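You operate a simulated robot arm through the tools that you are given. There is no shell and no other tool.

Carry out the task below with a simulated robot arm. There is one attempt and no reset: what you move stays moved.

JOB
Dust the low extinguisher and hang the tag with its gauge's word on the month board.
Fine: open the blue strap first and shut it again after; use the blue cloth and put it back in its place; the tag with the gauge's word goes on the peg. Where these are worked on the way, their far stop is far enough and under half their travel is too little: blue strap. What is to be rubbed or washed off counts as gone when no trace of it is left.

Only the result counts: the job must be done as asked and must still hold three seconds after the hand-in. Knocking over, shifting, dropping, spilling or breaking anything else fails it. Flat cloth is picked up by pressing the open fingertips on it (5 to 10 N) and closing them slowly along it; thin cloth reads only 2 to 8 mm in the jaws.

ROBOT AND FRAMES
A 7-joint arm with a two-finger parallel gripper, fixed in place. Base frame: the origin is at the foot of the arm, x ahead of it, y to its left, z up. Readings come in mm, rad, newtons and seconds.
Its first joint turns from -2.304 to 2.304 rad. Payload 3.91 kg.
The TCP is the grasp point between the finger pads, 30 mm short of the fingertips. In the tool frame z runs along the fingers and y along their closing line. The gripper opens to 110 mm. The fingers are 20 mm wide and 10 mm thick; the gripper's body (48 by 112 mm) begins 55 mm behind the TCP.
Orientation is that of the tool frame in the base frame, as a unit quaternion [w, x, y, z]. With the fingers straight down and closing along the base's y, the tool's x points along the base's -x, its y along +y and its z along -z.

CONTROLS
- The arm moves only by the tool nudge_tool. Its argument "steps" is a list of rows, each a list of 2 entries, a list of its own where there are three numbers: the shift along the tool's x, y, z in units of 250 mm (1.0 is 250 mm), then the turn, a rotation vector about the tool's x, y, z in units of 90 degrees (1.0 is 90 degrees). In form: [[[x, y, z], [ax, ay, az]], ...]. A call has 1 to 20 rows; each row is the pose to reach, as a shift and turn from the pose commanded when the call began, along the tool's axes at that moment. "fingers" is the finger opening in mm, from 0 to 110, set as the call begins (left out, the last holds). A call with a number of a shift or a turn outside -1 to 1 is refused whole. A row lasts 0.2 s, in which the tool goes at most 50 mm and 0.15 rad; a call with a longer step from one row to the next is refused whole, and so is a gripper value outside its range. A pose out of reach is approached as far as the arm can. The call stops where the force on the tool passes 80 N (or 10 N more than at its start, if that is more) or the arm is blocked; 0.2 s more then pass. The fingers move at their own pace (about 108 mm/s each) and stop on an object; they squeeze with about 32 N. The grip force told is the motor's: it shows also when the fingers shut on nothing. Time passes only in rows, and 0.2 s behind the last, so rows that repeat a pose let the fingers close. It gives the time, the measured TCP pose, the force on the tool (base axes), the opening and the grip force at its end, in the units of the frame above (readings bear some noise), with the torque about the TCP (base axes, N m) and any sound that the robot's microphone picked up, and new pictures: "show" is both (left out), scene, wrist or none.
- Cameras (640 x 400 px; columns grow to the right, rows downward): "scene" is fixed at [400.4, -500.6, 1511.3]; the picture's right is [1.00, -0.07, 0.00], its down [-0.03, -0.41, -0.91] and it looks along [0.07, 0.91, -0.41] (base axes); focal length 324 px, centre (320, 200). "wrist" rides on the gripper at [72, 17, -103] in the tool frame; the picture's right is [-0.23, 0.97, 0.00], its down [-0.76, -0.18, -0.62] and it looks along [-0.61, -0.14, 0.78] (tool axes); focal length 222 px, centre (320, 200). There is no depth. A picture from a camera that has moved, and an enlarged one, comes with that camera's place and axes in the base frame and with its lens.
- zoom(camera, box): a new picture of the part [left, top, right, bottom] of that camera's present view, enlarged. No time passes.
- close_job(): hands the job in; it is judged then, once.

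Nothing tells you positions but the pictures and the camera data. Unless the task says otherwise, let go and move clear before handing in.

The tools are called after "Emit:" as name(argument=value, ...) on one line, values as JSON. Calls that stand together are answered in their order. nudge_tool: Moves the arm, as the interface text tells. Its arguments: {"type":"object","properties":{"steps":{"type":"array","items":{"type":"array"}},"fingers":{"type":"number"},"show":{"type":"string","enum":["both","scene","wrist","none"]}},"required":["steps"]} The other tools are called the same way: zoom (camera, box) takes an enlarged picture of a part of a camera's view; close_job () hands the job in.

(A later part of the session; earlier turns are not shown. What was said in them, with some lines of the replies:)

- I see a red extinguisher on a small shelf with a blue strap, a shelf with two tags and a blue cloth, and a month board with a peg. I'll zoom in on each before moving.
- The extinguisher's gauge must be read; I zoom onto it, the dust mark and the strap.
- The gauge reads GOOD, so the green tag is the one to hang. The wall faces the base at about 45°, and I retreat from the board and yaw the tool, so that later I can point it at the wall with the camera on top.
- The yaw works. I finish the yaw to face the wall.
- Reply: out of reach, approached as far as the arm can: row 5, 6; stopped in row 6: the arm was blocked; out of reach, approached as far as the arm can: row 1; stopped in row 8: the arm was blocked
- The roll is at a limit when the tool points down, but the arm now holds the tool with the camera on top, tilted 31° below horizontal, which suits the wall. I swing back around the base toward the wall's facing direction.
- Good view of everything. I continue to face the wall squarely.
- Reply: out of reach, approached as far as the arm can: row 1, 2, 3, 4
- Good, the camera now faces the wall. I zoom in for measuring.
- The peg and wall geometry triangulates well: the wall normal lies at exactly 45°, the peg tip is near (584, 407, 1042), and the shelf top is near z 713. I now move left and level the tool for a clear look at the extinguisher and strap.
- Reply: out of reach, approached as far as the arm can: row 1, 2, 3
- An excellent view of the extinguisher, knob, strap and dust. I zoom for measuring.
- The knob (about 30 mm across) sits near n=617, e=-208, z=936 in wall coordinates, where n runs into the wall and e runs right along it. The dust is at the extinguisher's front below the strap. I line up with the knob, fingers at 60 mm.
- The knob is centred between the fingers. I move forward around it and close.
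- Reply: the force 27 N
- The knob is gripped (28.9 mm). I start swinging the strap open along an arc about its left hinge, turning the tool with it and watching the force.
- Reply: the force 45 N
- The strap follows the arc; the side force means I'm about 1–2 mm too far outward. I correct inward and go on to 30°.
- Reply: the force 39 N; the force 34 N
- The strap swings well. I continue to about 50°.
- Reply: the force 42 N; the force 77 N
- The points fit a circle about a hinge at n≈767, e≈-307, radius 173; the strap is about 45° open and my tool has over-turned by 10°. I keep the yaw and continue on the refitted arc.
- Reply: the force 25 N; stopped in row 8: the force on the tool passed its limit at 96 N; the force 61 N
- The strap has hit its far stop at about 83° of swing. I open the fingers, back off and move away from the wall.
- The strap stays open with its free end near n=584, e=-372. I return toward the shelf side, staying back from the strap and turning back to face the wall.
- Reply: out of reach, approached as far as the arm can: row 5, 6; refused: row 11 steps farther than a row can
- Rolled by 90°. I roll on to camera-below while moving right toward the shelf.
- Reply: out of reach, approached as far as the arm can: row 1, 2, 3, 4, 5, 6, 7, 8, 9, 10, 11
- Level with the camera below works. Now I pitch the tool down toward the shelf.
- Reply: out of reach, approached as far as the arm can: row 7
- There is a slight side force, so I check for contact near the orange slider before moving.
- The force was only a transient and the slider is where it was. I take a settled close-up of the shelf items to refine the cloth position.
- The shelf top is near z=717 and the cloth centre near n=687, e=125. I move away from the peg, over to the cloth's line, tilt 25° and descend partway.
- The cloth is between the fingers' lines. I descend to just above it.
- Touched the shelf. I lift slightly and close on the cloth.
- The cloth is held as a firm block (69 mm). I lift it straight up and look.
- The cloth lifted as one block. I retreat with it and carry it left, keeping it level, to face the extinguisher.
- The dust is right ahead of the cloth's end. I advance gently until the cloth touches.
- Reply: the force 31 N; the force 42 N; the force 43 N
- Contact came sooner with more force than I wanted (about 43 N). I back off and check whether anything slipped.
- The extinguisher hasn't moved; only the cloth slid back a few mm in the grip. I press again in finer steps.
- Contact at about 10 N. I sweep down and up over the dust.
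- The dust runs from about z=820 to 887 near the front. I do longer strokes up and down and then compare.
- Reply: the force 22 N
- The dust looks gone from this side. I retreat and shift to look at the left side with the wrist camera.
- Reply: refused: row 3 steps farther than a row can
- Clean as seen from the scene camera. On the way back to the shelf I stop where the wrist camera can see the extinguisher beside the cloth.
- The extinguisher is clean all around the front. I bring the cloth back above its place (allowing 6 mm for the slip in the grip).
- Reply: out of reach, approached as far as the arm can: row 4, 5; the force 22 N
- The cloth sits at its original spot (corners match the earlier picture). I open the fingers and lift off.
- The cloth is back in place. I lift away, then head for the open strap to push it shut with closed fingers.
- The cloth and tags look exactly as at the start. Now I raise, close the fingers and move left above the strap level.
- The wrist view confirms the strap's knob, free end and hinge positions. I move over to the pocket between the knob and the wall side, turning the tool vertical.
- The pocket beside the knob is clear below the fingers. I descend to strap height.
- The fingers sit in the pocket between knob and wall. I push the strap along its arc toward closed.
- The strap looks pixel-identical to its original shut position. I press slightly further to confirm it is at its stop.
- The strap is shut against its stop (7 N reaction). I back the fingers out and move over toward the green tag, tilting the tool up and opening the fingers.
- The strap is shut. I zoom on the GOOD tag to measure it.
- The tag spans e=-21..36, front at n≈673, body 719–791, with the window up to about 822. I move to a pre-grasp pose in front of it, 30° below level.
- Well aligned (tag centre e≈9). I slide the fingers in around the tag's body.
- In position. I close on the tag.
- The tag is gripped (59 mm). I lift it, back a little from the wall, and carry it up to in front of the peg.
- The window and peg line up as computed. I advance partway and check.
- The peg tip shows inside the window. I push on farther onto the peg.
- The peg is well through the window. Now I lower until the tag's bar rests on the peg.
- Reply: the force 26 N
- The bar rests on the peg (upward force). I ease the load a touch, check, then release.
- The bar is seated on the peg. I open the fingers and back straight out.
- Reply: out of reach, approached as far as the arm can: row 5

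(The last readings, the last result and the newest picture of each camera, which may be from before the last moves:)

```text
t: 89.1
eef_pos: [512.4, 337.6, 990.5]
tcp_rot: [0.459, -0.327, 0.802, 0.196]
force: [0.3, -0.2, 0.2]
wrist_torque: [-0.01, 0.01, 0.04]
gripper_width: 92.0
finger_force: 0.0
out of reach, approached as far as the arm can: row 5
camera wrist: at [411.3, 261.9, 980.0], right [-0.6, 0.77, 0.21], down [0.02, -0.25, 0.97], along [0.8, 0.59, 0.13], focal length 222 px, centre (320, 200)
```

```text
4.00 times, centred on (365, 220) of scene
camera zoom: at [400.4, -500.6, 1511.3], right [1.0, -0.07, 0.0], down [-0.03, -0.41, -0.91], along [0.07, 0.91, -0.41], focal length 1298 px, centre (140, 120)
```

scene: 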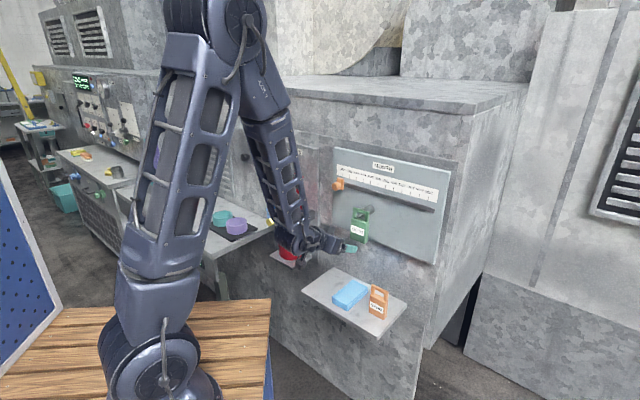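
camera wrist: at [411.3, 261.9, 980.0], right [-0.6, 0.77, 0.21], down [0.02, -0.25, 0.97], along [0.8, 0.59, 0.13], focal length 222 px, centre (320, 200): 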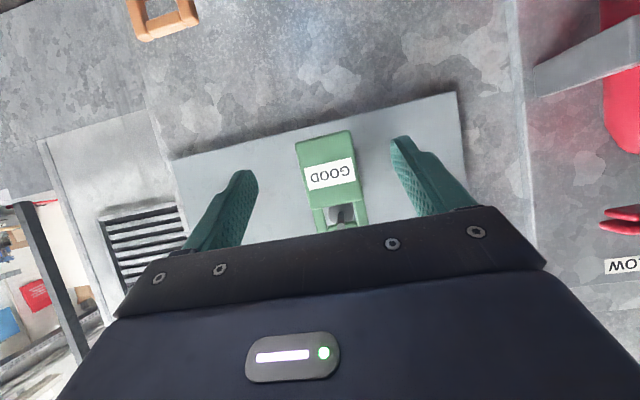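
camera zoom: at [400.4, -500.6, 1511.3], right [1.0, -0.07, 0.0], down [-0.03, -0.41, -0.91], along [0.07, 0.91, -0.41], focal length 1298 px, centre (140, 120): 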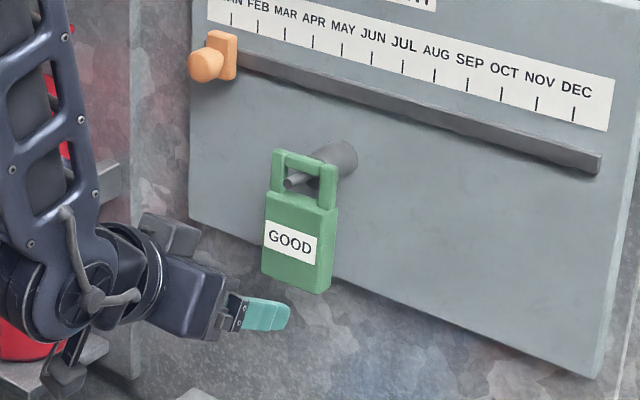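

The tag hangs on the peg. I move the arm up and clear to verify the extinguisher, strap and cloth once more.

Emit:
nudge_tool(steps=[[[-0.13, -0.08, -0.075], [0, 0, 0]], [[-0.26, -0.16, -0.15], [0, 0, 0]], [[-0.384, -0.24, -0.22], [0, 0, 0]], [[-0.52, -0.34, -0.3], [0, 0, 0]], [[-0.65, -0.44, -0.38], [0, 0, 0]]])

Emit:
zoom(camera="scene", box=[220, 160, 330, 280])

Emit:
zoom(camera="scene", box=[290, 190, 420, 340])

```text
t: 90.3
eef_pos: [593.1, 258.5, 1178.1]
tcp_rot: [0.459, -0.326, 0.803, 0.195]
force: [0.3, 0.4, -1.1]
wrist_torque: [0.02, 0.01, 0.03]
gripper_width: 91.9
finger_force: 0.2
camera wrist: at [490.7, 182.4, 1167.3], right [-0.6, 0.77, 0.21], down [0.02, -0.25, 0.97], along [0.8, 0.59, 0.13], focal length 222 px, centre (320, 200)
```

scene: 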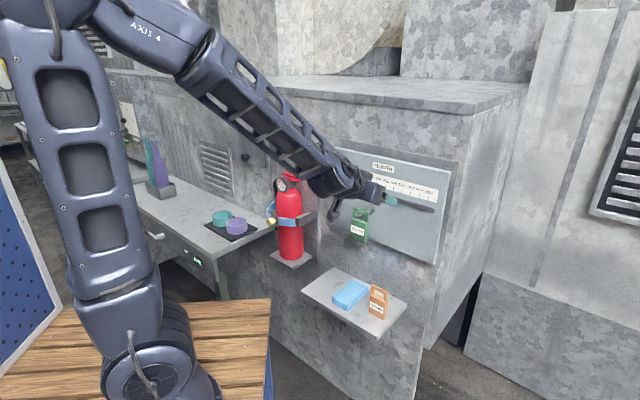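
wrist: 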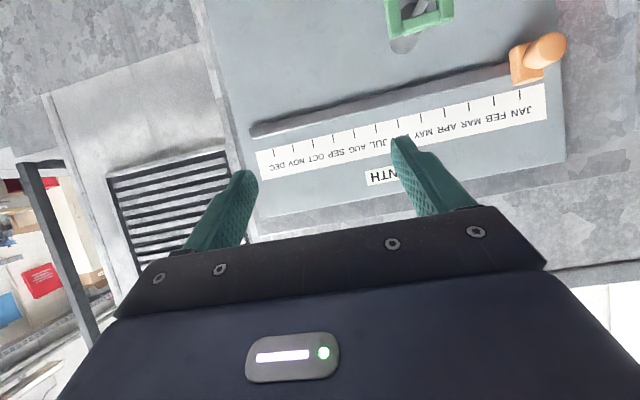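

```text
3.33 times, centred on (275, 220) of scene
camera zoom: at [400.4, -500.6, 1511.3], right [1.0, -0.07, 0.0], down [-0.03, -0.41, -0.91], along [0.07, 0.91, -0.41], focal length 1082 px, centre (470, 133)
```

zoom: 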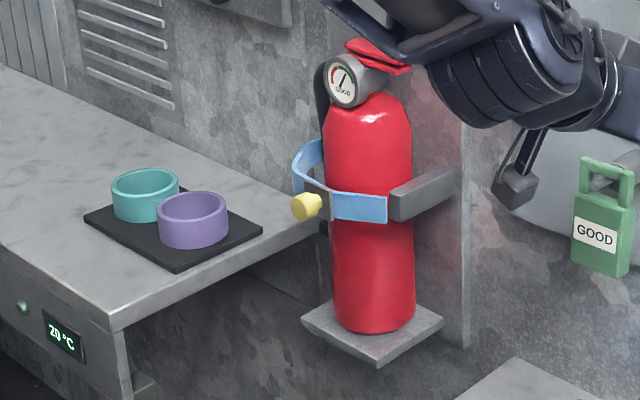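

```text
2.67 times, centred on (355, 265) of scene
camera zoom: at [400.4, -500.6, 1511.3], right [1.0, -0.07, 0.0], down [-0.03, -0.41, -0.91], along [0.07, 0.91, -0.41], focal length 865 px, centre (227, 27)
```

zoom: 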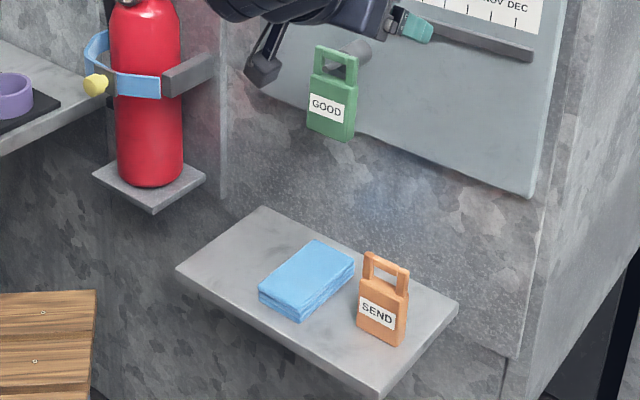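

Everything looks right; one last close check of strap and dust area before handing in.

Emit:
zoom(camera="scene", box=[260, 195, 320, 232])

Emit:
zoom(camera="scene", box=[270, 215, 318, 265])

```text
10.67 times, centred on (290, 214) of scene
camera zoom: at [400.4, -500.6, 1511.3], right [1.0, -0.07, 0.0], down [-0.03, -0.41, -0.91], along [0.07, 0.91, -0.41], focal length 3461 px, centre (640, 56)
```

zoom: 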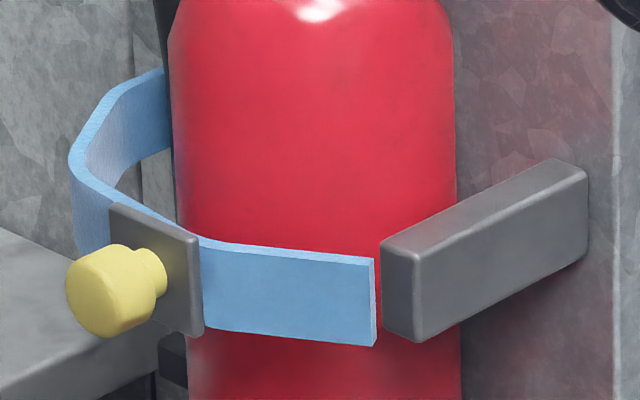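

```text
8.00 times, centred on (294, 240) of scene
camera zoom: at [400.4, -500.6, 1511.3], right [1.0, -0.07, 0.0], down [-0.03, -0.41, -0.91], along [0.07, 0.91, -0.41], focal length 2596 px, centre (528, -120)
```

zoom: 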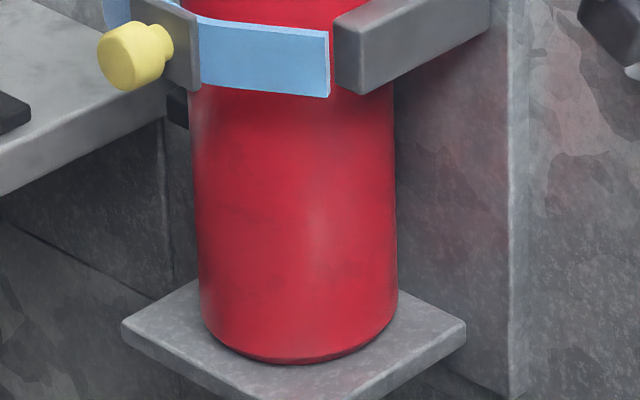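

The strap is shut as at the start, the dust is gone, the cloth is in its place, and the GOOD tag hangs on the peg with the arm clear. I hand the job in.

Emit:
close_job()

```text
The job is handed in.
```

The low extinguisher is dusted and the green GOOD tag hangs on the month board's peg. I've handed the job in; no verdict came back.

- **Strap:** I opened the blue strap to its far stop first. Afterwards I pushed it shut, and it looks the same in the pictures as at the start.
- **Dust:** I wiped the extinguisher with the blue cloth. No trace shows from the scene camera or in the wrist-camera view I took after wiping. While wiping I pressed up to about 43 N, more than I intended. Only the cloth slid a few mm in the grip; the extinguisher did not move.
- **Cloth:** It is back on the shelf where it was, matching the earlier picture.
- **Tag:** The gauge reads GOOD, with the needle in the green. The tag rests on the peg, and I backed the arm clear before handing in.

The SEND tag, the cups and the month slider all look as they did before.
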